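You operate a simulated robot arm through the tools that you are given. There is no shell and no other tool. Be economical: measure what you need, move in short steps, check, and stop when the job is done.

You are at the controls of a simulated robot arm. One attempt, no reset.

## Task
Put the pink lever press on the hello sheet. Fetch the blue mug and set it on the deck of the white scoring board. Open the bottom drawer of the brown desk, put the red tin from the inside of the bottom drawer of the brown desk on top of the blue packet and shut the drawer again. Take the wave stamp on the brown desk and put it away in the stamp bin. Put the jar that says "pearl" from the grey desk on top of the tall block and the jar that says "gold" on the thin cream sheet there. Pull the card drawer open. Do these in any order. Set down upright: blue mug, jar.

It is judged by the outcome, as a careful person would: the job done as asked, and still so three seconds after it is handed in. It fails if anything else is knocked over, pushed out of place, dropped, spilled or broken. Flat cloth is picked up by pressing the open fingertips on it (5 to 10 N) and closing them slowly along it; thin cloth reads only 2 to 8 mm in the jaws.

## Robot
A 7-joint arm with a fingered hand on a trunk, on a base that drives. Base frame: it is fixed to the floor where the robot stands at the start and does not move with it; the origin is under the middle of the robot, x ahead of it, y to its left, z up. Readings come in mm, rad, newtons and seconds.
Its first joint turns from -2.897 to 2.897 rad. Places, roughly: bead jar, bronze jar, powder jar [3250, -2500, 750]; blue mug (11x7x9 cm) [600, -300, 800]; blue packet (9x6x3 cm) [-1000, -700, 800]; bottom drawer of the brown desk [700, -2300, 600]; card drawer [1000, 2600, 700]; deck of the white scoring board (25x27 cm) [4120, 320, 760]; hello sheet (15x20x1 cm) [2600, 900, 800]; pink lever press (7x14x4 cm) [800, -200, 800]; red tin (7x7x4 cm) [600, -2200, 600]; stamp bin (34x22 cm) [2060, 800, 860]; tall block (6x6x5 cm) [3100, -2500, 800]; thin cream sheet (8x11x1 cm) [3000, -2300, 800]; wave stamp (6x4x3 cm) [1300, -2600, 800]. Payload 4.7 kg.
The tool frame sits at the grasp point between the pads (the TCP): z along the fingers, y along the line on which they close. The tips reach 36 mm beyond it. Largest opening 120 mm; the body of the gripper starts 42 mm behind the TCP. The gripper is a hand of 5 fingers: y runs from the thumb to the fingers, the wrist lies at [-18, -122, -210] in the tool frame, and closing takes about 1.5 s.
Orientation is told as [roll, pitch, yaw] about the base's x, y, z axes, in that order, counted from this pose: with the fingers straight down and the wrist toward the robot, the tool's x, y and z point along [0, 1, 0], [1, 0, 0] and [0, 0, -1] of the base frame.

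## Interface
- The arm moves only by the tool step_arm. Its arguments are lists of equal length, an entry for each row: "hand": the gripper command, from -1 (fully open) to 1 (shut), values between in proportion; "slide": the shift along the base's x, y, z in units of 20 mm (1.0 is 20 mm), a list of three; "dr": the turn, a rotation vector about the base's x, y, z in units of 5 degrees (1.0 is 5 degrees), a list of three. In form: {"hand": [hand, ...], "slide": [[dx, dy, dz], ...], "dr": [[ax, ay, az], ...]}. A call has 1 to 10 rows; each row shifts and turns the commanded pose from where the row before left it. A call with a number of a shift or a turn outside -1 to 1 is refused whole. Each row takes 0.2 s and may step no farther than 50 mm and 0.15 rad from the row before; otherwise, or with a gripper value out of range, the whole call is refused. Where a pose cannot be reached the arm comes as near as it can. A force on the tool above 40 N (or 10 N above the force at the start of the call, whichever is more), or a blocked arm, ends the call early, and 0.2 s more pass. The fingers move at their own pace (about 45 mm/s each) and stop on an object; they squeeze with about 28 N. The grip force told is the motor's: it shows also when the fingers shut on nothing. Time passes only in rows, and 0.2 s behind the last, so rows that do not move let the fingers close. It gives the time, the measured TCP pose, the force on the tool (base axes), the opening and the grip force at its end, in the units of the frame above (readings bear some noise), with the torque about the TCP (base axes, N m) and any sound that the robot's microphone picked up.
- Cameras (640 x 400 px; columns grow to the right, rows downward): "scene" is now at [-285.8, -5.4, 1250.2]; the picture's right is [-0.86, -0.50, 0.00], its down [-0.15, 0.26, -0.96] and it looks along [0.48, -0.82, -0.30] (base axes); focal length 214 px, centre (320, 200). "wrist" rides on the gripper at [73, -91, -143] in the tool frame; the picture's right is [-0.80, 0.28, -0.53], its down [-0.53, -0.73, 0.42] and it looks along [-0.27, 0.62, 0.74] (tool axes); focal length 234 px, centre (320, 200). There is no depth. A picture from a camera that has moved, and an enlarged one, comes with that camera's place and axes in the base frame and with its lens. The place of the scene camera against the robot may be out by one fixed shift of up to 12 mm in any direction.
- camera(camera): a new picture of that camera. It takes no simulated time.
- steer(legs): drives the robot by 1 to 6 legs, each [ahead, turn to the left] in mm and rad, along the robot's own axes; the way and the turn of a leg run together, so that a leg with both is an arc; at most 1500 mm and 3.142 rad a leg. The arm and the cameras ride along, it lands a little off, and it stops where it bumps. It gives what a move gives.
- preshape(shape): the hand has 5 fingers and takes this shape, open, in about a second: jaw (thumb against the fingers, like two jaws); tri (thumb and two fingers); tip (a fingertip pinch); poke (one finger out to press); point (the index stretched); flat (the hand flat); cup (the hand cupped); fist (a fist). The gripper value then closes the fingers along that shape, each until it touches; the sizes above hold for jaw. It gives what a move gives, with no picture.
- aim_head(pan, tilt): turns the head with the scene camera to pan (to the left, within 2.496 rad either way) and tilt (down, from -0.506 to 1.204), counted from straight ahead of the robot. It gives what a move gives.
- close_up(camera, box): a new picture of the part [left, top, right, bottom] of that camera's present view, enlarged. It takes no simulated time.
- hand_in(): hands the job in; it is judged then, once.

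Work in short steps. Places have to be worked out from the pictures, the camera data and where the tool is seen: move nearer, look again, correct. Check each grasp and each placing, and mend what went wrong. You have 217 turns and 198 pictures in all, those below and enlarged ones among them. Open the gripper and draw the arm clear of the work before you hand the job in, unless the task says otherwise; then end with one line.

The tools are called after ">>>" as name(argument=value, ...) on one line, values as JSON. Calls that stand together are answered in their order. step_arm: Moves the arm, as the interface text tells. Its arguments: {"type":"object","properties":{"hand":{"type":"array"},"slide":{"type":"array"},"dr":{"type":"array"}},"required":["hand","slide","dr"]} The other tools are called the same way: preshape (shape) gives the hand a shape; steer (legs) drives the base; aim_head (pan, tilt) turns the head that bears the scene camera; camera (camera) takes a picture; close_up (camera, box) takes an enlarged picture of a part of a camera's view; hand_in () hands the job in.

At the start:

```text
t: 0.0
ee_pos: [298.1, -491.7, 1066.0]
tcp_rot: [0.001, 0.0, -0.001]
ft_force: [-0.7, -0.3, -0.5]
torque: [0.02, 0.02, 0.0]
width: 119.5
finger_force: 0.1
shape: jaw
robot x, y, heading: [2.0, 1.0, -0.003]
head pan, tilt: [-1.042, 0.3]
```

scene: 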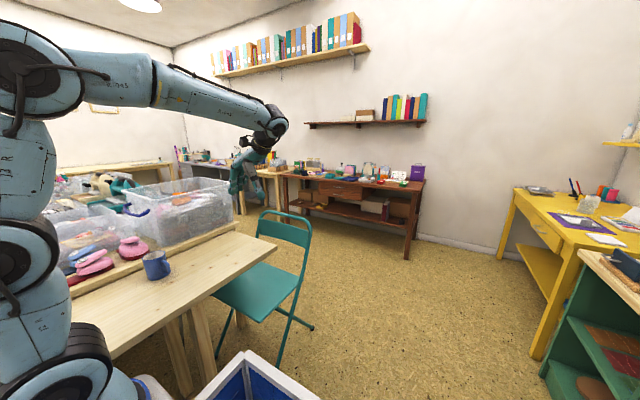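
wrist: 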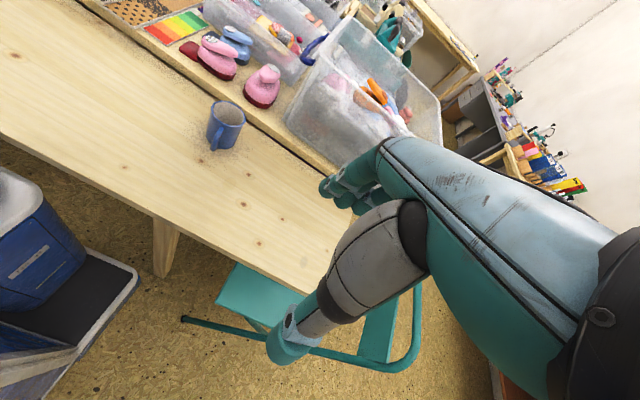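

I look around first, beginning with the table in front of the robot.

>>> aim_head(pan=-0.2, tilt=0.4)

>>> camera(camera="scene")

```text
t: 1.2
ee_pos: [297.9, -492.2, 1064.3]
tcp_rot: [0.001, 0.0, -0.001]
ft_force: [0.4, 0.4, 0.0]
torque: [0.02, -0.02, -0.01]
width: 119.7
finger_force: 0.1
shape: jaw
robot x, y, heading: [0.3, 1.1, -0.002]
head pan, tilt: [-0.201, 0.4]
```

```text
195 pictures are left
camera scene: at [-242.0, 56.7, 1241.0], right [-0.2, -0.98, 0.0], down [-0.38, 0.08, -0.92], along [0.9, -0.18, -0.39], focal length 214 px, centre (320, 200)
```

scene: 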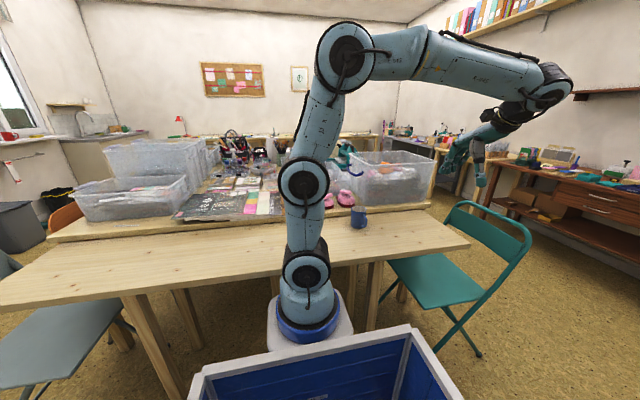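

Zoom on the mug and the presses.

>>> close_up(camera="wrist", box=[120, 0, 360, 150])

>>> close_up(camera="scene", box=[300, 130, 460, 230])

>>> close_up(camera="scene", box=[70, 110, 310, 260])

```text
2.67 times, centred on (240, 75) of wrist
camera zoom: at [207.7, -418.6, 1208.4], right [0.28, -0.8, 0.53], down [-0.73, -0.53, -0.42], along [0.62, -0.27, -0.74], focal length 624 px, centre (533, 533)
```

zoom: 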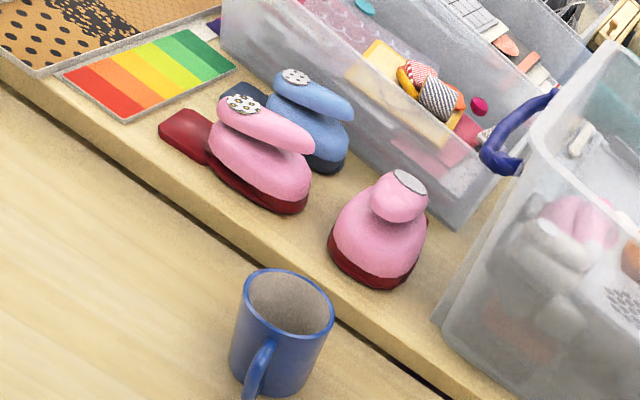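

```text
4.00 times, centred on (380, 180) of scene
camera zoom: at [-242.0, 56.7, 1241.0], right [-0.2, -0.98, 0.0], down [-0.38, 0.08, -0.92], along [0.9, -0.18, -0.39], focal length 858 px, centre (80, 280)
```

zoom: 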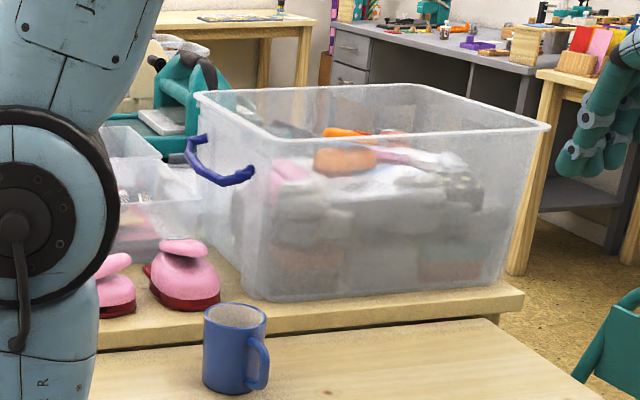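

```text
2.67 times, centred on (190, 185) of scene
camera zoom: at [-242.0, 56.7, 1241.0], right [-0.2, -0.98, 0.0], down [-0.38, 0.08, -0.92], along [0.9, -0.18, -0.39], focal length 572 px, centre (667, 240)
```

zoom: 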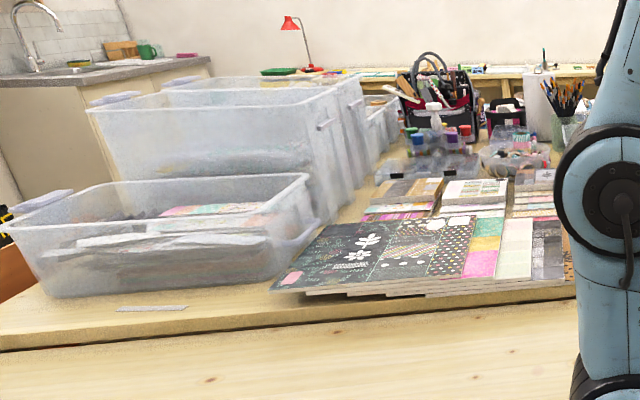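

Survey of the rest of the room.

>>> aim_head(pan=1.2, tilt=0.3)

>>> camera(camera="scene")

>>> aim_head(pan=2.4, tilt=0.3)

>>> camera(camera="scene")

>>> aim_head(pan=-2.3, tilt=0.4)

>>> camera(camera="scene")

```text
t: 2.7
ee_pos: [298.4, -491.8, 1065.0]
tcp_rot: [-0.001, 0.0, 0.0]
ft_force: [0.6, 0.7, -0.1]
torque: [-0.01, -0.01, -0.03]
width: 119.6
finger_force: 0.0
shape: jaw
robot x, y, heading: [-2.2, 0.7, -0.004]
head pan, tilt: [1.201, 0.3]
```

```text
191 pictures are left
camera scene: at [-299.0, 162.3, 1250.2], right [0.93, -0.36, 0.0], down [-0.11, -0.28, -0.96], along [0.35, 0.89, -0.3], focal length 214 px, centre (320, 200)
```

scene: 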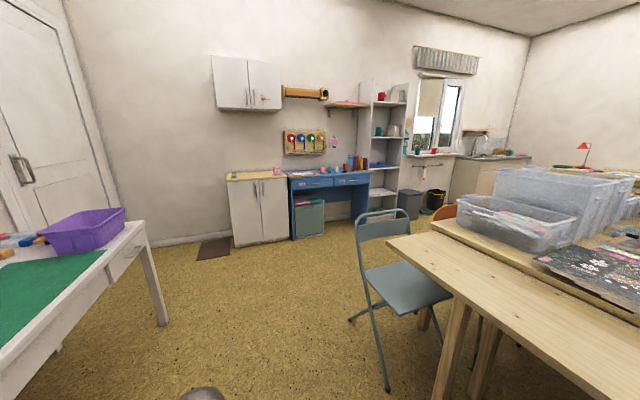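

```text
t: 4.1
ee_pos: [298.2, -491.7, 1064.8]
tcp_rot: [-0.001, 0.002, 0.0]
ft_force: [-0.3, 0.1, 0.4]
torque: [-0.02, 0.03, -0.03]
width: 119.6
finger_force: 0.1
shape: jaw
robot x, y, heading: [2.9, -0.1, -0.003]
head pan, tilt: [2.4, 0.3]
```

```text
190 pictures are left
camera scene: at [-401.6, 138.4, 1250.2], right [0.68, 0.74, 0.0], down [0.22, -0.2, -0.96], along [-0.7, 0.65, -0.3], focal length 214 px, centre (320, 200)
```

scene: 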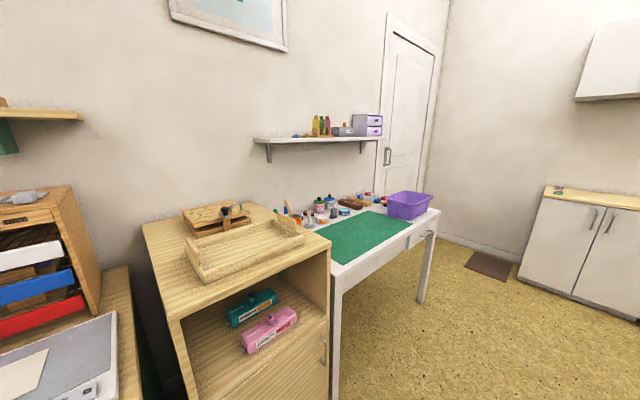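

```text
t: 7.8
ee_pos: [298.5, -491.1, 1065.7]
tcp_rot: [0.0, 0.0, 0.0]
ft_force: [-0.2, 0.3, -0.8]
torque: [-0.01, 0.0, 0.0]
width: 119.6
finger_force: 0.0
shape: jaw
robot x, y, heading: [2.8, 4.3, 0.001]
head pan, tilt: [-2.3, 0.4]
```

```text
189 pictures are left
camera scene: at [-394.5, 6.2, 1241.0], right [-0.75, 0.67, 0.0], down [0.26, 0.29, -0.92], along [-0.61, -0.69, -0.39], focal length 214 px, centre (320, 200)
```

scene: 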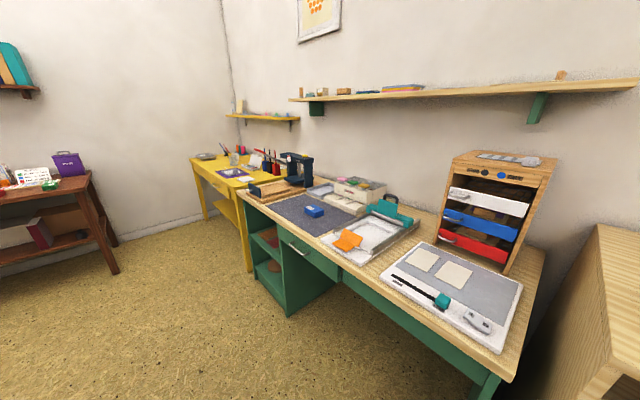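

The press in question seems to be the pink one with the red lever. I move the hand over towards it at height.

>>> step_arm(hand=[-1, -1, -1, -1, -1, -1, -1, -1, -1, -1], slide=[[1, 0.85, 0], [1, 0.85, 0], [1, 0.85, 0], [1, 0.85, 0], [1, 0.85, 0], [1, 0.85, 0], [1, 0.85, 0], [1, 0.85, 0], [1, 0.85, -0.5], [1, 0.85, -0.5]], dr=[[0, 0, 0], [0, 0, 0], [0, 0, 0], [0, 0, 0], [0, 0, 0], [0, 0, 0], [0, 0, 0], [0, 0, 0], [0, 0, 0], [0, 0, 0]])

>>> step_arm(hand=[-1, -1, -1, -1, -1, -1, -1, -1], slide=[[1, 0.8, -0.5], [1, 0.8, -0.5], [1, 0.8, -0.5], [1, 0.8, -0.5], [1, 0.8, -0.5], [1, 0.8, -0.5], [1, 0.8, -0.5], [1, 0.8, -0.5]], dr=[[0, 0, 0], [0, 0, 0], [0, 0, 0], [0, 0, 0], [0, 0, 0], [0, 0, 0], [0, 0, 0], [0, 0, 0]])

>>> camera(camera="wrist")

>>> aim_head(pan=-0.2, tilt=0.5)

>>> camera(camera="scene")

```text
t: 10.0
ee_pos: [498.3, -319.1, 1043.0]
tcp_rot: [-0.001, 0.0, 0.0]
ft_force: [-0.4, 0.1, -0.8]
torque: [0.01, 0.0, -0.04]
width: 119.5
finger_force: 0.0
shape: jaw
robot x, y, heading: [0.5, 1.7, 0.003]
head pan, tilt: [-2.3, 0.4]
```

```text
t: 11.8
ee_pos: [657.9, -195.6, 965.4]
tcp_rot: [0.001, -0.001, 0.0]
ft_force: [-0.9, 0.5, 0.3]
torque: [-0.02, -0.02, 0.01]
width: 119.7
finger_force: 0.0
shape: jaw
robot x, y, heading: [1.7, -0.4, -0.001]
head pan, tilt: [-2.3, 0.4]
```

```text
188 pictures are left
camera wrist: at [568.3, -122.0, 1109.5], right [0.28, -0.8, 0.53], down [-0.73, -0.53, -0.42], along [0.62, -0.27, -0.74], focal length 234 px, centre (320, 200)
```

wrist: 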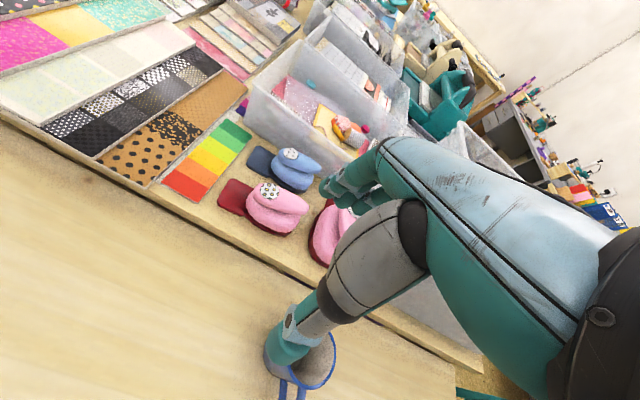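

```text
t: 13.8
ee_pos: [658.3, -195.0, 967.4]
tcp_rot: [-0.001, 0.001, 0.0]
ft_force: [0.3, 0.8, -0.7]
torque: [0.0, -0.01, 0.02]
width: 119.8
finger_force: 0.2
shape: jaw
robot x, y, heading: [0.3, -0.6, -0.002]
head pan, tilt: [-0.201, 0.499]
```

```text
187 pictures are left
camera scene: at [-243.6, 57.2, 1231.8], right [-0.2, -0.98, 0.0], down [-0.47, 0.1, -0.88], along [0.86, -0.18, -0.48], focal length 214 px, centre (320, 200)
```

scene: 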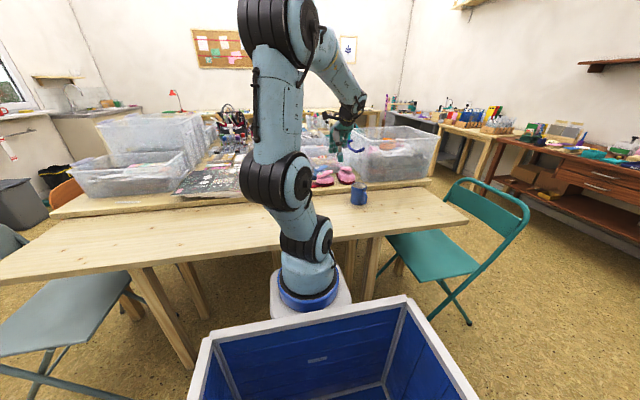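

>>> close_up(camera="wrist", box=[180, 110, 380, 280])

>>> close_up(camera="scene", box=[290, 130, 410, 220])

```text
2.35 times, centred on (280, 195) of wrist
camera zoom: at [568.0, -122.2, 1109.7], right [0.28, -0.8, 0.53], down [-0.73, -0.53, -0.42], along [0.62, -0.27, -0.74], focal length 551 px, centre (414, 212)
```

zoom: 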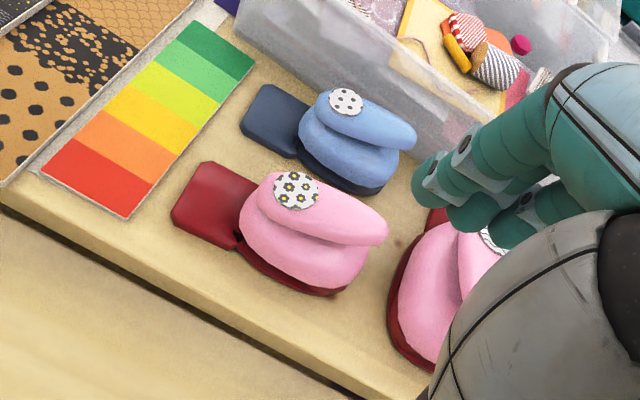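

```text
4.44 times, centred on (350, 175) of scene
camera zoom: at [-243.6, 57.2, 1231.8], right [-0.2, -0.98, 0.0], down [-0.47, 0.1, -0.88], along [0.86, -0.18, -0.48], focal length 953 px, centre (187, 311)
```

zoom: 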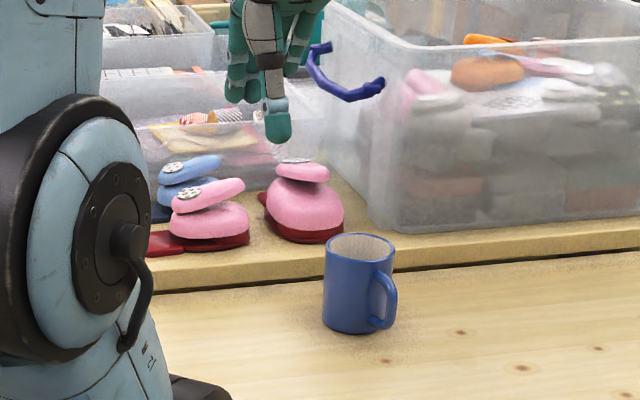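

The press with the lever lies at about (790,-175), base at z 740, turned some 10°. I move above it, yaw 10° and narrow the opening.

>>> step_arm(hand=[-0.5, -0.5, -0.5, -0.5, -0.5, -0.5, -0.5, -0.5], slide=[[0.8, 0.1, -0.2], [0.8, 0.1, -0.2], [0.8, 0.1, -0.4], [0.8, 0.1, -0.7], [0.8, 0, -0.7], [0.8, 0, -0.7], [0.8, 0, -0.7], [0.8, 0, -0.7]], dr=[[0, 0, 0.5], [0, 0, 0.5], [0, 0, 0.5], [0, 0, 0.5], [0, 0, 0], [0, 0, 0], [0, 0, 0], [0, 0, 0]])

>>> camera(camera="wrist")

>>> close_up(camera="scene", box=[290, 130, 410, 220])

```text
t: 15.6
ee_pos: [787.0, -184.5, 879.8]
tcp_rot: [-0.001, -0.001, 0.174]
ft_force: [-0.7, 0.3, 0.5]
torque: [-0.01, 0.02, 0.0]
width: 90.2
finger_force: 0.1
shape: jaw
robot x, y, heading: [-1.3, -0.5, 0.001]
head pan, tilt: [-0.201, 0.499]
```

```text
184 pictures are left
camera wrist: at [685.7, -128.5, 1023.2], right [0.41, -0.74, 0.53], down [-0.63, -0.65, -0.42], along [0.66, -0.15, -0.74], focal length 234 px, centre (320, 200)
```

wrist: 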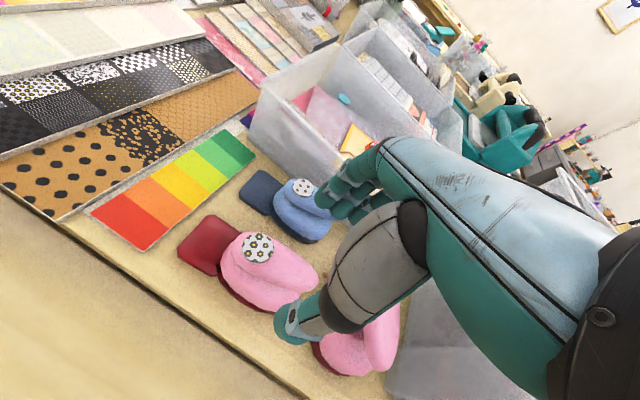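

```text
4.44 times, centred on (350, 175) of scene
camera zoom: at [-243.7, 57.2, 1231.8], right [-0.2, -0.98, 0.0], down [-0.47, 0.1, -0.88], along [0.86, -0.18, -0.48], focal length 953 px, centre (187, 311)
```

zoom: 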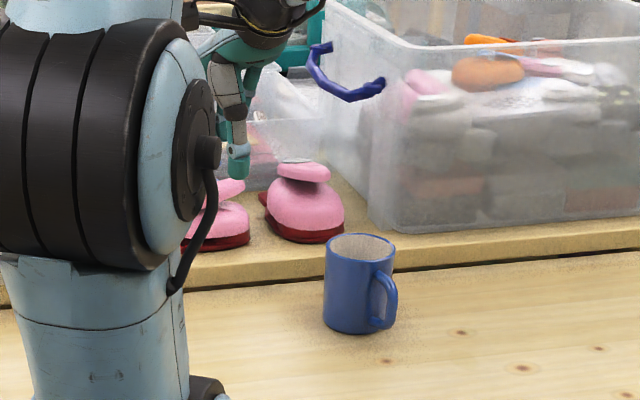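

Dot and lever corners give a body centre of about (795,-186), yaw 13°. I adjust and descend slowly.

>>> step_arm(hand=[-0.45, -0.45, -0.45, -0.45, -0.45, -0.45, -0.45], slide=[[0.3, -0.1, -0.5], [0, 0, -0.7], [0, 0, -0.7], [0, 0, -0.7], [0, 0, -0.7], [0, 0, -0.6], [0, 0, -0.6]], dr=[[0, 0, 0.6], [0, 0, 0], [0, 0, 0], [0, 0, 0], [0, 0, 0], [0, 0, 0], [0, 0, 0]])

>>> camera(camera="wrist")

```text
t: 16.8
ee_pos: [796.0, -189.4, 826.9]
tcp_rot: [-0.011, -0.016, 0.225]
ft_force: [-13.0, 2.9, 20.3]
torque: [0.04, -1.01, 0.12]
width: 84.2
finger_force: 0.1
shape: jaw
robot x, y, heading: [-2.5, -2.5, 0.002]
head pan, tilt: [-0.201, 0.499]
stopped in row 5: the force on the tool passed its limit at 50 N (the readings are from after the stop); the commanded pose is now the measured one
```

```text
182 pictures are left
camera wrist: at [689.1, -138.4, 968.6], right [0.44, -0.72, 0.54], down [-0.59, -0.69, -0.43], along [0.68, -0.13, -0.73], focal length 234 px, centre (320, 200)
```

wrist: 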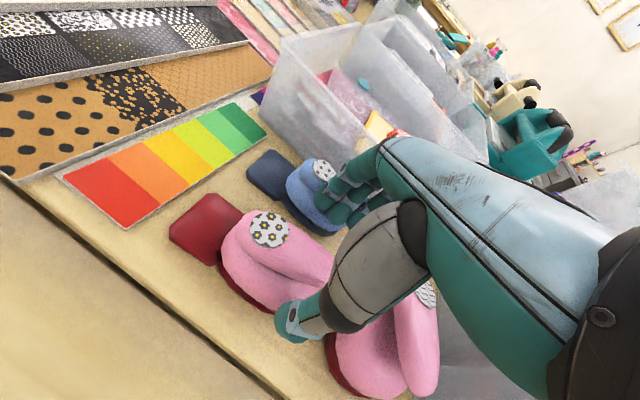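

A finger touched the blue press's top behind. I back up, narrow the opening to about 74 mm, shift slightly, and come down again.

>>> step_arm(hand=[-0.45, -0.24, -0.24, -0.24, -0.24, -0.24, -0.24], slide=[[-0.2, 0, 1], [0, -0.2, 0.2], [0, -0.2, 0], [0, 0, 0], [0, 0, -0.5], [0, 0, -0.5], [0, 0, -0.4]], dr=[[0.1, 0.18, 0], [0, 0, 0], [0, 0, 0], [0, 0, 0], [0, 0, 0], [0, 0, 0], [0, 0, 0]])

>>> camera(camera="wrist")

>>> close_up(camera="scene", box=[300, 140, 400, 210])

```text
t: 18.4
ee_pos: [791.7, -198.5, 821.6]
tcp_rot: [0.002, 0.003, 0.226]
ft_force: [-2.2, 0.8, 7.1]
torque: [-0.07, 0.2, -0.02]
width: 74.2
finger_force: 0.1
shape: jaw
robot x, y, heading: [-0.3, 0.0, -0.004]
head pan, tilt: [-0.201, 0.499]
```

```text
181 pictures are left
camera wrist: at [687.9, -148.3, 964.7], right [0.45, -0.72, 0.52], down [-0.6, -0.68, -0.43], along [0.66, -0.12, -0.74], focal length 234 px, centre (320, 200)
```

wrist: 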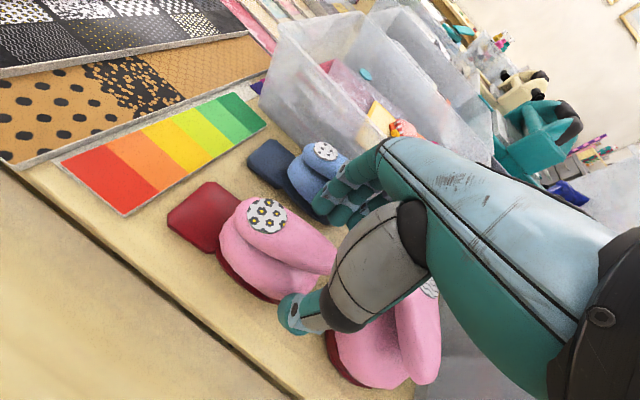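

```text
5.71 times, centred on (350, 175) of scene
camera zoom: at [-244.0, 57.3, 1231.8], right [-0.2, -0.98, 0.0], down [-0.47, 0.1, -0.88], along [0.86, -0.18, -0.48], focal length 1226 px, centre (149, 343)
```

zoom: 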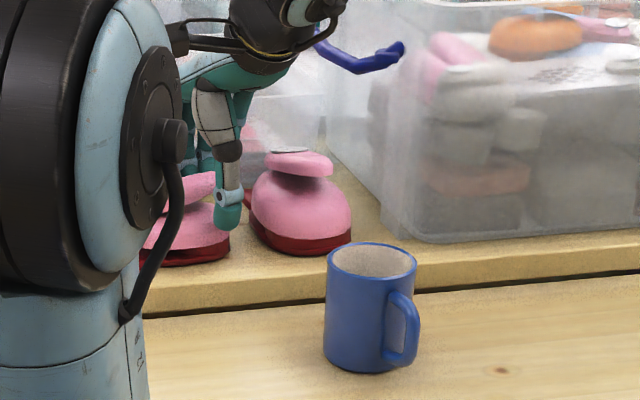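

>>> close_up(camera="wrist", box=[200, 130, 440, 380])

>>> close_up(camera="scene", box=[318, 150, 366, 190])

```text
1.60 times, centred on (320, 255) of wrist
camera zoom: at [687.9, -148.3, 964.7], right [0.45, -0.72, 0.52], down [-0.6, -0.68, -0.43], along [0.66, -0.12, -0.74], focal length 375 px, centre (320, 112)
```

zoom: 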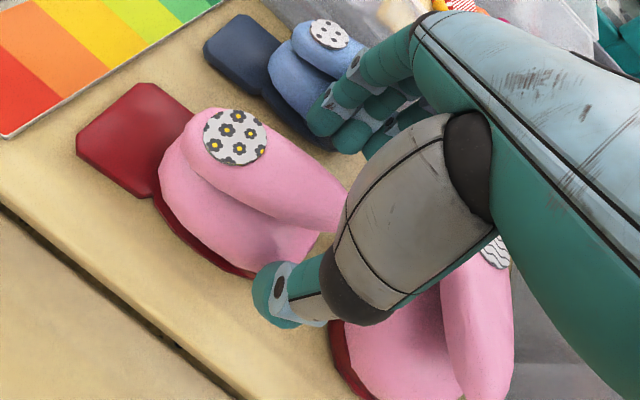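

```text
10.00 times, centred on (342, 170) of scene
camera zoom: at [-244.0, 57.3, 1231.8], right [-0.2, -0.98, 0.0], down [-0.47, 0.1, -0.88], along [0.86, -0.18, -0.48], focal length 2145 px, centre (100, 500)
```

zoom: 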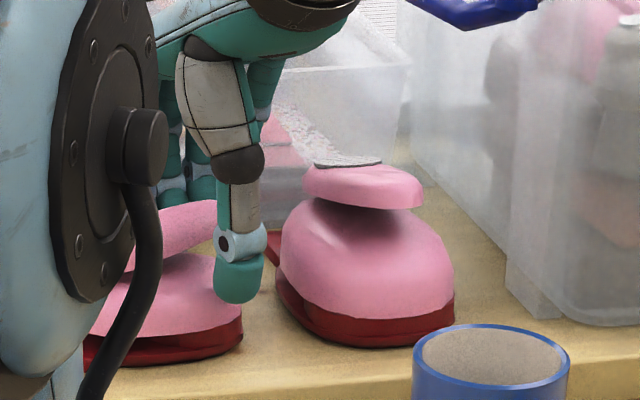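

The hand sits toward the end of the press; I shift 12 mm back to +y and continue down carefully.

>>> step_arm(hand=[-0.28, -0.28, -0.28, -0.28, -0.28], slide=[[0, 0.3, 0.7], [0, 0.3, 0], [0, 0, -0.6], [0, 0, -0.5], [0, 0, -0.5]], dr=[[0, 0, 0], [0, 0, 0], [0, 0, 0], [0, 0, 0], [0, 0, 0]])

```text
t: 19.5
ee_pos: [795.1, -186.3, 820.6]
tcp_rot: [-0.003, -0.013, 0.224]
ft_force: [-4.2, 0.2, 17.6]
torque: [-0.15, 0.76, -0.11]
width: 77.2
finger_force: 0.1
shape: jaw
robot x, y, heading: [2.4, -3.7, -0.001]
head pan, tilt: [-0.201, 0.499]
stopped in row 5: the force on the tool passed its limit at 52 N (the readings are from after the stop); the commanded pose is now the measured one
```

>>> close_up(camera="wrist", box=[200, 130, 440, 380])

>>> close_up(camera="scene", box=[318, 150, 366, 190])

```text
1.60 times, centred on (320, 255) of wrist
camera zoom: at [689.3, -135.5, 962.1], right [0.44, -0.72, 0.53], down [-0.59, -0.68, -0.43], along [0.67, -0.12, -0.73], focal length 375 px, centre (320, 112)
```

zoom: 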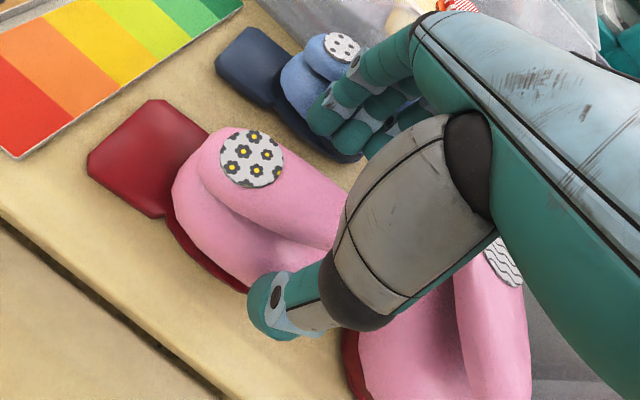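

```text
10.00 times, centred on (342, 170) of scene
camera zoom: at [-244.4, 57.5, 1231.7], right [-0.2, -0.98, 0.0], down [-0.47, 0.1, -0.88], along [0.86, -0.18, -0.48], focal length 2145 px, centre (100, 500)
```

zoom: 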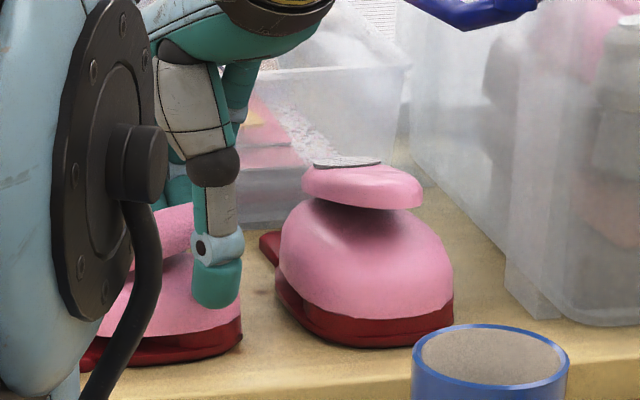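

Torque shows the thumb landing on the front edge of the press. I lift, shift 11 mm toward the robot with a slightly wider opening, and retry.

>>> step_arm(hand=[-0.28, -0.42, -0.42, -0.42, -0.42, -0.42, -0.42], slide=[[-0.2, 0, 0.9], [-0.35, 0, 0], [0, 0, 0], [0, 0, -0.5], [0, 0, -0.5], [0, 0, -0.4], [0, 0, -0.4]], dr=[[0, 0.15, 0], [0, 0, 0], [0, 0, 0], [0, 0, 0], [0, 0, 0], [0, 0, 0], [0, 0, 0]])

```text
t: 21.1
ee_pos: [785.9, -186.9, 806.9]
tcp_rot: [-0.005, -0.003, 0.224]
ft_force: [-14.1, 0.6, 37.3]
torque: [-0.08, -2.1, -0.02]
width: 82.6
finger_force: 0.0
shape: jaw
robot x, y, heading: [0.9, -2.7, -0.002]
head pan, tilt: [-0.201, 0.499]
```

Now the thumb is clear but the fingers touch the blue press. I lift, narrow to 72 mm, keep the thumb place (TCP x≈781), and retry.

>>> step_arm(hand=[-0.42, -0.2, -0.2, -0.2, -0.2, -0.2, -0.2, -0.2], slide=[[0, 0, 1], [-0.2, 0, 0.5], [0, 0, 0], [0, 0, -0.5], [0, 0, -0.5], [0, 0, -0.5], [0, 0, -0.3], [0, 0, -0.3]], dr=[[0, 0, 0], [0, 0, 0], [0, 0, 0], [0, 0, 0], [0, 0, 0], [0, 0, 0], [0, 0, 0], [0, 0, 0]])

>>> close_up(camera="wrist", box=[200, 130, 440, 380])

```text
t: 22.9
ee_pos: [780.2, -187.5, 786.1]
tcp_rot: [0.003, 0.005, 0.224]
ft_force: [-3.5, -0.9, 4.3]
torque: [0.04, -0.28, -0.05]
width: 70.9
finger_force: 0.0
shape: jaw
robot x, y, heading: [0.3, 3.4, -0.005]
head pan, tilt: [-0.201, 0.499]
```

```text
1.60 times, centred on (320, 255) of wrist
camera zoom: at [675.6, -136.1, 930.5], right [0.45, -0.72, 0.52], down [-0.6, -0.68, -0.42], along [0.66, -0.12, -0.74], focal length 375 px, centre (320, 112)
```

zoom: 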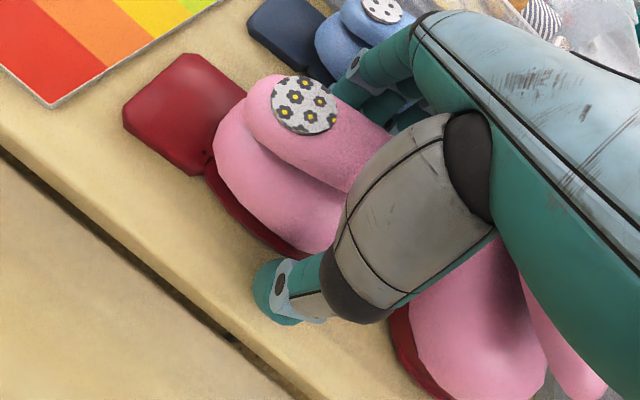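

Down at z 786 with hardly any force; now close.

>>> step_arm(hand=[0.2, 0.6, 1, 1, 1, 1, 1, 1], slide=[[0, 0, 0], [0, 0, 0], [0, 0, 0], [0, 0, 0], [0, 0, 0], [0, 0, 0], [0, 0, 0], [0, 0, 0]], dr=[[0, 0, 0], [0, 0, 0], [0, 0, 0], [0, 0, 0], [0, 0, 0], [0, 0, 0], [0, 0, 0], [0, 0, 0]])

>>> close_up(camera="wrist", box=[200, 130, 440, 380])

```text
t: 24.7
ee_pos: [778.9, -186.5, 787.9]
tcp_rot: [0.002, 0.005, 0.222]
ft_force: [2.7, 1.2, 2.7]
torque: [0.1, -0.32, 0.03]
width: 61.4
finger_force: 28.3
shape: jaw
robot x, y, heading: [-2.2, -0.4, -0.001]
head pan, tilt: [-0.201, 0.499]
```

```text
1.60 times, centred on (320, 255) of wrist
camera zoom: at [675.8, -135.8, 930.6], right [0.45, -0.72, 0.52], down [-0.6, -0.68, -0.42], along [0.66, -0.12, -0.74], focal length 375 px, centre (320, 112)
```

zoom: 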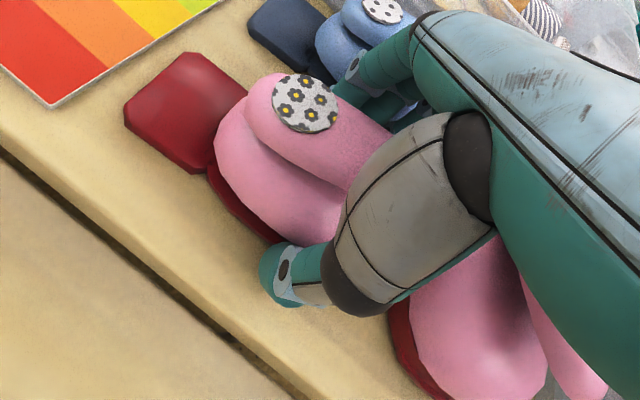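

Gripped at 61 mm. I lift straight up.

>>> step_arm(hand=[1, 1, 1, 1, 1, 1, 1, 1, 1, 1], slide=[[0, 0, 0.5], [0, 0, 0.8], [0, 0, 1], [0, 0, 1], [0, 0, 1], [0, 0, 1], [0, 0, 1], [0, 0, 1], [0, 0, 1], [0, 0, 1]], dr=[[0, 0, 0], [0, 0, 0], [0, 0, 0], [0, 0, 0], [0, 0, 0], [0, 0, 0], [0, 0, 0], [0, 0, 0], [0, 0, 0], [0, 0, 0]])

>>> camera(camera="scene")

>>> camera(camera="wrist")

```text
t: 26.9
ee_pos: [778.9, -185.3, 975.5]
tcp_rot: [0.001, 0.007, 0.222]
ft_force: [0.2, -0.2, -4.0]
torque: [-0.03, 0.02, 0.02]
width: 61.3
finger_force: 28.0
shape: jaw
robot x, y, heading: [1.9, 3.2, 0.006]
head pan, tilt: [-0.201, 0.499]
```

```text
173 pictures are left
camera scene: at [-243.6, 57.3, 1231.9], right [-0.2, -0.98, 0.0], down [-0.47, 0.1, -0.88], along [0.86, -0.18, -0.48], focal length 214 px, centre (320, 200)
```

scene: 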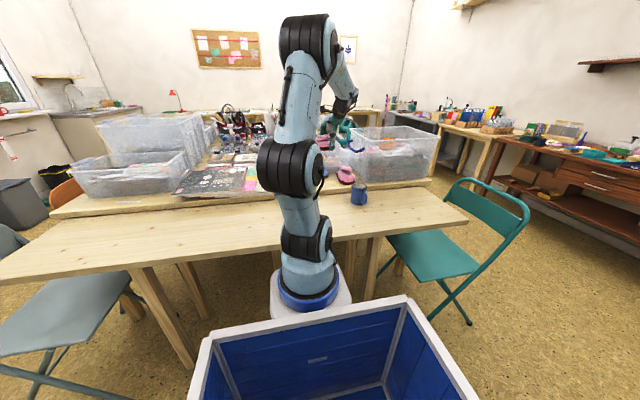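

```text
172 pictures are left
camera wrist: at [676.3, -135.0, 1119.2], right [0.45, -0.72, 0.52], down [-0.6, -0.68, -0.42], along [0.66, -0.12, -0.74], focal length 234 px, centre (320, 200)
```

wrist: 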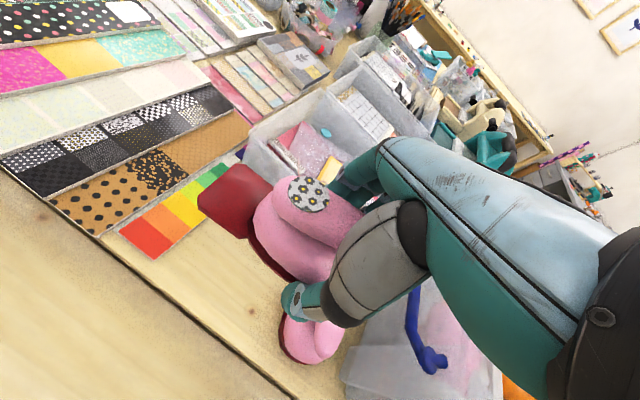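

Press held securely. I pull the arm in and up for carrying.

>>> step_arm(hand=[1, 1, 1, 1, 1, 1, 1, 1, 1, 1], slide=[[-1, 0, 0.5], [-1, 0, 0.5], [-1, 0, 0.5], [-1, 0, 0.5], [-1, 0, 0.5], [-1, 0, 0.5], [-1, 0, 0], [-1, 0, 0], [-1, 0, 0], [-1, 0, 0]], dr=[[0, 0, 0], [0, 0, 0], [0, 0, 0], [0, 0, 0], [0, 0, 0], [0, 0, 0], [0, 0, 0], [0, 0, 0], [0, 0, 0], [0, 0, 0]])

>>> aim_head(pan=0, tilt=0.3)

>>> steer(legs=[[-200, 0], [0, 1.571], [1000, 0]])

>>> camera(camera="scene")

```text
t: 29.1
ee_pos: [580.1, -186.3, 1031.3]
tcp_rot: [0.002, 0.006, 0.224]
ft_force: [0.6, 0.3, -2.8]
torque: [-0.03, 0.03, 0.01]
width: 61.6
finger_force: 27.4
shape: jaw
robot x, y, heading: [-3.1, 0.6, 0.001]
head pan, tilt: [-0.201, 0.499]
```

```text
t: 29.8
ee_pos: [581.8, -185.8, 1032.1]
tcp_rot: [0.001, 0.006, 0.223]
ft_force: [0.7, -0.3, -2.7]
torque: [-0.07, 0.0, -0.01]
width: 61.9
finger_force: 28.1
shape: jaw
robot x, y, heading: [1.0, -2.1, -0.0]
head pan, tilt: [0.0, 0.3]
```

```text
t: 40.0
ee_pos: [12.6, 1574.1, 1031.7]
tcp_rot: [0.001, 0.005, 1.778]
ft_force: [-0.8, -0.4, -2.7]
torque: [0.05, -0.06, -0.03]
width: 61.0
finger_force: 28.1
shape: jaw
robot x, y, heading: [-183.4, 997.3, 1.557]
head pan, tilt: [0.0, 0.3]
```

```text
171 pictures are left
camera scene: at [-269.1, 757.1, 1250.2], right [1.0, -0.02, 0.0], down [-0.01, -0.3, -0.96], along [0.02, 0.96, -0.3], focal length 214 px, centre (320, 200)
```

scene: 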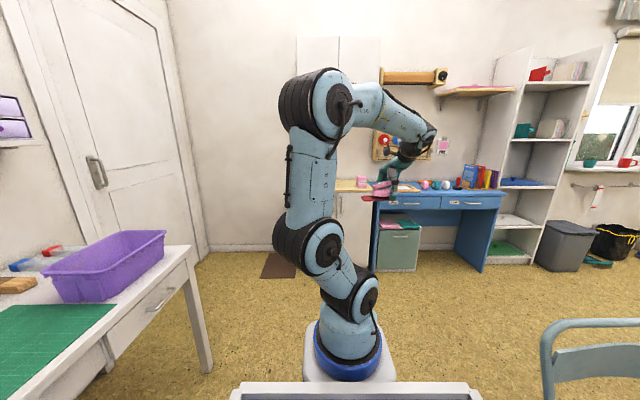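

>>> steer(legs=[[650, 0], [0, -1.557]])

>>> aim_head(pan=-0.3, tilt=0.35)

>>> camera(camera="scene")

```text
t: 47.3
ee_pos: [408.4, 1416.0, 1032.4]
tcp_rot: [0.002, 0.004, 0.176]
ft_force: [0.8, -0.2, -3.0]
torque: [-0.07, -0.04, -0.02]
width: 60.8
finger_force: 28.3
shape: jaw
robot x, y, heading: [-163.6, 1633.8, -0.046]
head pan, tilt: [0.0, 0.3]
```

```text
t: 48.1
ee_pos: [409.6, 1417.2, 1032.2]
tcp_rot: [0.001, 0.006, 0.175]
ft_force: [-0.3, 0.3, -2.4]
torque: [0.0, 0.03, 0.01]
width: 60.7
finger_force: 28.0
shape: jaw
robot x, y, heading: [-162.8, 1630.1, -0.05]
head pan, tilt: [-0.3, 0.351]
```

```text
170 pictures are left
camera scene: at [-402.5, 1690.2, 1245.5], right [-0.34, -0.94, 0.0], down [-0.32, 0.12, -0.94], along [0.88, -0.32, -0.34], focal length 214 px, centre (320, 200)
```

scene: 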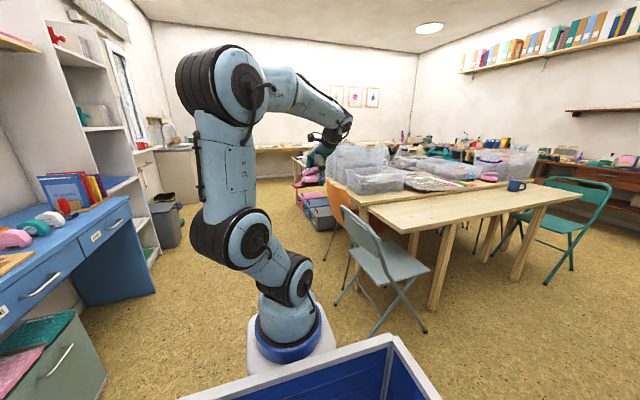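

>>> steer(legs=[[0, 0.05], [1500, 0]])

>>> aim_head(pan=-0.5, tilt=0.35)

>>> camera(camera="scene")

```text
t: 56.1
ee_pos: [1958.1, 1442.4, 1032.0]
tcp_rot: [0.001, 0.005, 0.221]
ft_force: [0.9, 0.2, -2.8]
torque: [-0.04, -0.01, -0.01]
width: 60.8
finger_force: 28.6
shape: jaw
robot x, y, heading: [1379.7, 1631.6, -0.006]
head pan, tilt: [-0.3, 0.351]
```

```text
t: 56.9
ee_pos: [1959.0, 1442.3, 1031.9]
tcp_rot: [0.0, 0.004, 0.222]
ft_force: [-0.3, 0.4, -2.8]
torque: [0.0, 0.0, 0.02]
width: 60.7
finger_force: 27.8
shape: jaw
robot x, y, heading: [1380.0, 1627.7, -0.002]
head pan, tilt: [-0.499, 0.351]
```

```text
169 pictures are left
camera scene: at [1127.2, 1661.0, 1245.5], right [-0.48, -0.88, 0.0], down [-0.3, 0.17, -0.94], along [0.82, -0.45, -0.34], focal length 214 px, centre (320, 200)
```

scene: 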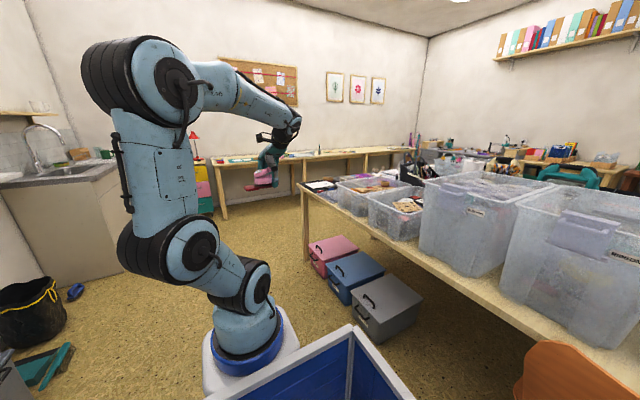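

>>> close_up(camera="scene", box=[270, 140, 470, 265])

```text
3.20 times, centred on (370, 202) of scene
camera zoom: at [1127.2, 1661.0, 1245.5], right [-0.48, -0.88, 0.0], down [-0.3, 0.17, -0.94], along [0.82, -0.45, -0.34], focal length 686 px, centre (160, 192)
```

zoom: 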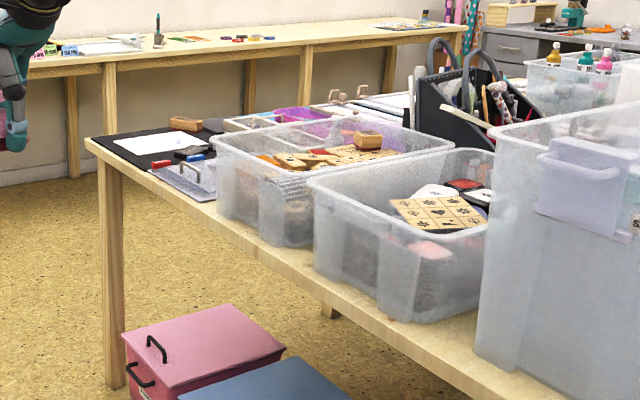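

The hello sheet lies near (2680,800) at the table's end. I drive alongside and turn to face it.

>>> steer(legs=[[1380, 0], [0, -1.571]])

>>> aim_head(pan=0, tilt=0.5)

>>> camera(camera="scene")

>>> camera(camera="wrist")

```text
t: 67.5
ee_pos: [2591.9, 1060.4, 1032.0]
tcp_rot: [0.001, 0.005, -1.3]
ft_force: [0.0, -0.7, -3.2]
torque: [0.02, 0.05, -0.03]
width: 60.1
finger_force: 27.7
shape: jaw
robot x, y, heading: [2748.0, 1649.7, -1.523]
head pan, tilt: [-0.499, 0.351]
```

```text
t: 68.5
ee_pos: [2590.2, 1059.7, 1031.9]
tcp_rot: [0.002, 0.006, -1.301]
ft_force: [1.3, -0.7, -3.0]
torque: [0.01, 0.06, -0.02]
width: 60.1
finger_force: 27.7
shape: jaw
robot x, y, heading: [2751.6, 1646.8, -1.523]
head pan, tilt: [0.0, 0.499]
```

```text
167 pictures are left
camera scene: at [2816.2, 1887.1, 1231.9], right [-1.0, -0.05, 0.0], down [-0.02, 0.48, -0.88], along [0.04, -0.88, -0.48], focal length 214 px, centre (320, 200)
```

scene: 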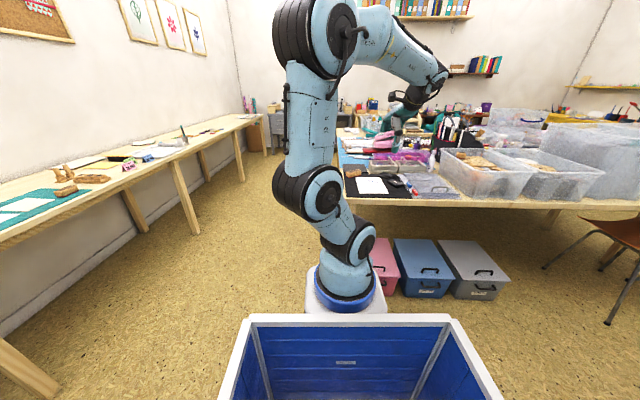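

```text
166 pictures are left
camera wrist: at [2637.9, 1167.1, 1175.8], right [-0.7, -0.49, 0.52], down [-0.71, 0.57, -0.42], along [-0.09, -0.67, -0.74], focal length 234 px, centre (320, 200)
```

wrist: 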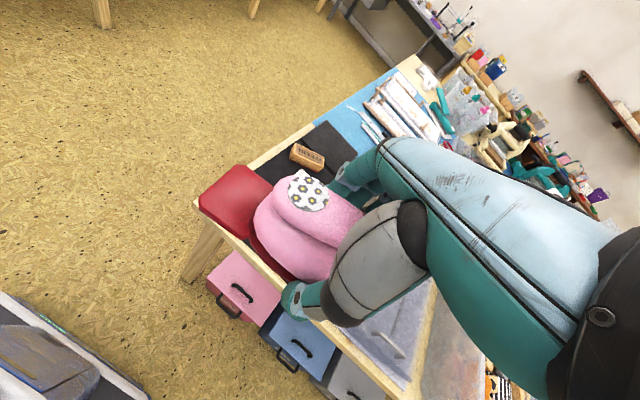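

>>> close_up(camera="scene", box=[320, 130, 460, 218])

```text
4.55 times, centred on (390, 174) of scene
camera zoom: at [2816.2, 1887.1, 1231.9], right [-1.0, -0.05, 0.0], down [-0.02, 0.48, -0.88], along [0.04, -0.88, -0.48], focal length 975 px, centre (2, 318)
```

zoom: 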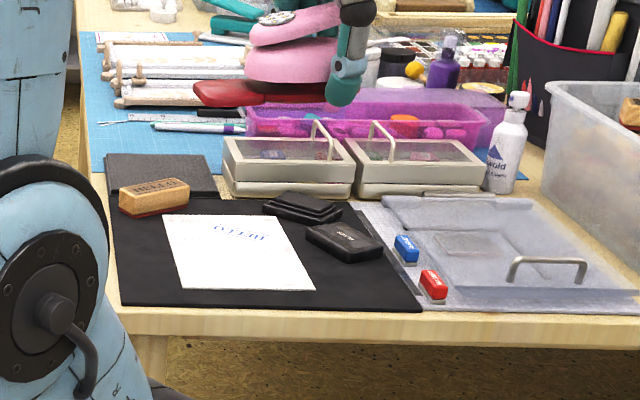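

Sheet spans x≈2515–2657, y≈705–917. The press should lie lengthwise along y, so I turn the hand about +75° while moving over.

>>> step_arm(hand=[1, 1, 1, 1, 1, 1, 1, 1, 1, 1], slide=[[0, -0.7, 0], [0, -0.7, 0], [0, -0.7, 0], [0, -0.7, 0], [0, -0.7, 0], [0, -0.7, 0], [0, -0.7, 0], [0, -0.7, 0], [0, -0.7, 0], [0, -0.7, 0]], dr=[[0, 0, 1], [0, 0, 1], [0, 0, 1], [0, 0, 1], [0, 0, 1], [0, 0, 1], [0, 0, 1], [0, 0, 1], [0, 0, 1], [0, 0, 1]])

>>> step_arm(hand=[1, 1, 1, 1, 1, 1, 1, 1, 1, 1], slide=[[0, -0.65, -0.2], [0, -0.65, -0.2], [0, -0.65, -0.2], [0, -0.65, -0.4], [0, -0.65, -0.6], [0, -0.65, -1], [0, -0.65, -1], [0, -0.65, -1], [0, -0.65, -1], [0, -0.65, -1]], dr=[[0, 0, 1], [0, 0, 1], [0, 0, 1], [0, 0, 1], [0, 0, 0.9], [0, 0, 0], [0, 0, 0], [0, 0, 0], [0, 0, 0], [0, 0, 0]])

>>> camera(camera="wrist")

>>> close_up(camera="scene", box=[320, 130, 460, 218])

```text
t: 70.7
ee_pos: [2591.8, 920.3, 1034.8]
tcp_rot: [0.002, 0.006, -0.425]
ft_force: [0.5, 0.2, -2.1]
torque: [-0.07, 0.08, -0.05]
width: 60.4
finger_force: 27.5
shape: jaw
robot x, y, heading: [2749.3, 1646.9, -1.523]
head pan, tilt: [0.0, 0.499]
```

```text
t: 72.8
ee_pos: [2590.1, 789.8, 901.9]
tcp_rot: [0.0, 0.004, -0.002]
ft_force: [0.5, -0.1, -2.3]
torque: [-0.05, 0.02, 0.0]
width: 60.4
finger_force: 28.5
shape: jaw
robot x, y, heading: [2750.2, 1648.8, -1.526]
head pan, tilt: [0.0, 0.499]
```

```text
164 pictures are left
camera wrist: at [2501.2, 862.0, 1045.0], right [0.28, -0.8, 0.52], down [-0.73, -0.53, -0.42], along [0.62, -0.27, -0.74], focal length 234 px, centre (320, 200)
```

wrist: 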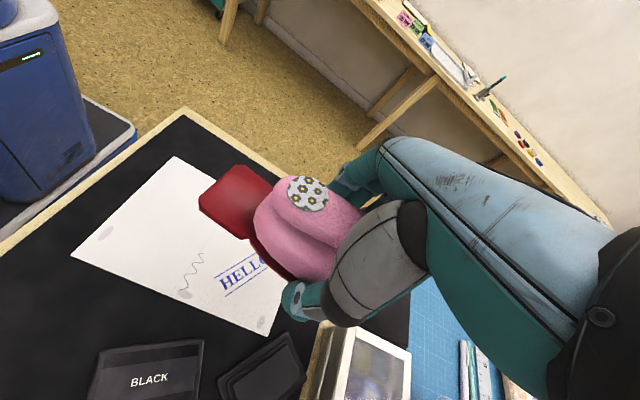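

```text
4.55 times, centred on (390, 174) of scene
camera zoom: at [2816.3, 1887.2, 1231.8], right [-1.0, -0.05, 0.0], down [-0.02, 0.48, -0.88], along [0.04, -0.88, -0.48], focal length 975 px, centre (2, 318)
```

zoom: 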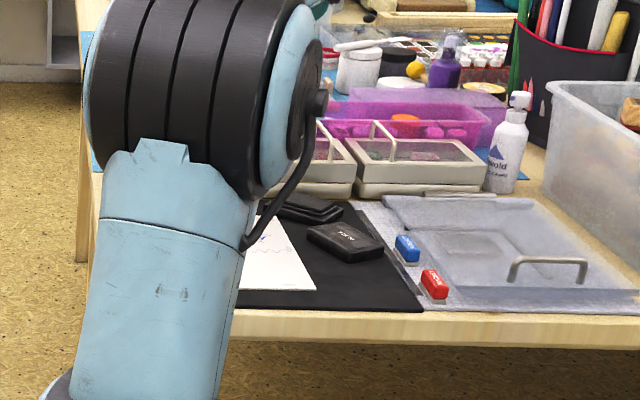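

The wrist view puts the sheet centre nearer (2600,858). I shift and go down to just above it.

>>> step_arm(hand=[1, 1, 1, 1, 1, 1, 1], slide=[[0.25, 0.7, -0.3], [0.25, 0.8, -0.5], [0, 0.8, -0.7], [0, 0, -0.8], [0, 0, -0.8], [0, 0, -0.6], [0, 0, -0.5]], dr=[[0, 0, 0], [0, 0, 0], [0, 0, 0], [0, 0, 0], [0, 0, 0], [0, 0, 0], [0, 0, 0]])

>>> camera(camera="wrist")

```text
t: 74.5
ee_pos: [2603.2, 834.3, 816.5]
tcp_rot: [0.002, 0.005, 0.001]
ft_force: [0.4, 0.0, -2.6]
torque: [-0.06, 0.02, -0.01]
width: 60.5
finger_force: 28.1
shape: jaw
robot x, y, heading: [2750.9, 1650.2, -1.523]
head pan, tilt: [0.0, 0.499]
```

```text
162 pictures are left
camera wrist: at [2513.3, 907.2, 960.3], right [0.28, -0.8, 0.52], down [-0.73, -0.53, -0.42], along [0.62, -0.27, -0.74], focal length 234 px, centre (320, 200)
```

wrist: 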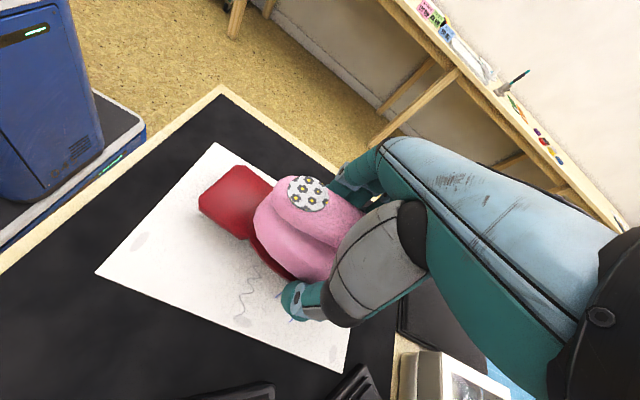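

Well centred. I lower until it touches.

>>> step_arm(hand=[1, 1, 1, 1, 1, 1], slide=[[0, 0, -0.3], [0, 0, -0.3], [0, 0, -0.2], [0, 0, -0.2], [0, 0, -0.2], [0, 0, 0]], dr=[[0, 0, 0], [0, 0, 0], [0, 0, 0], [0, 0, 0], [0, 0, 0], [0, 0, 0]])

```text
t: 75.8
ee_pos: [2602.7, 837.0, 794.3]
tcp_rot: [-0.002, 0.005, 0.001]
ft_force: [2.1, 3.4, 29.6]
torque: [0.35, -0.99, 0.08]
width: 60.4
finger_force: 28.1
shape: jaw
robot x, y, heading: [2748.4, 1646.8, -1.521]
head pan, tilt: [0.0, 0.499]
```

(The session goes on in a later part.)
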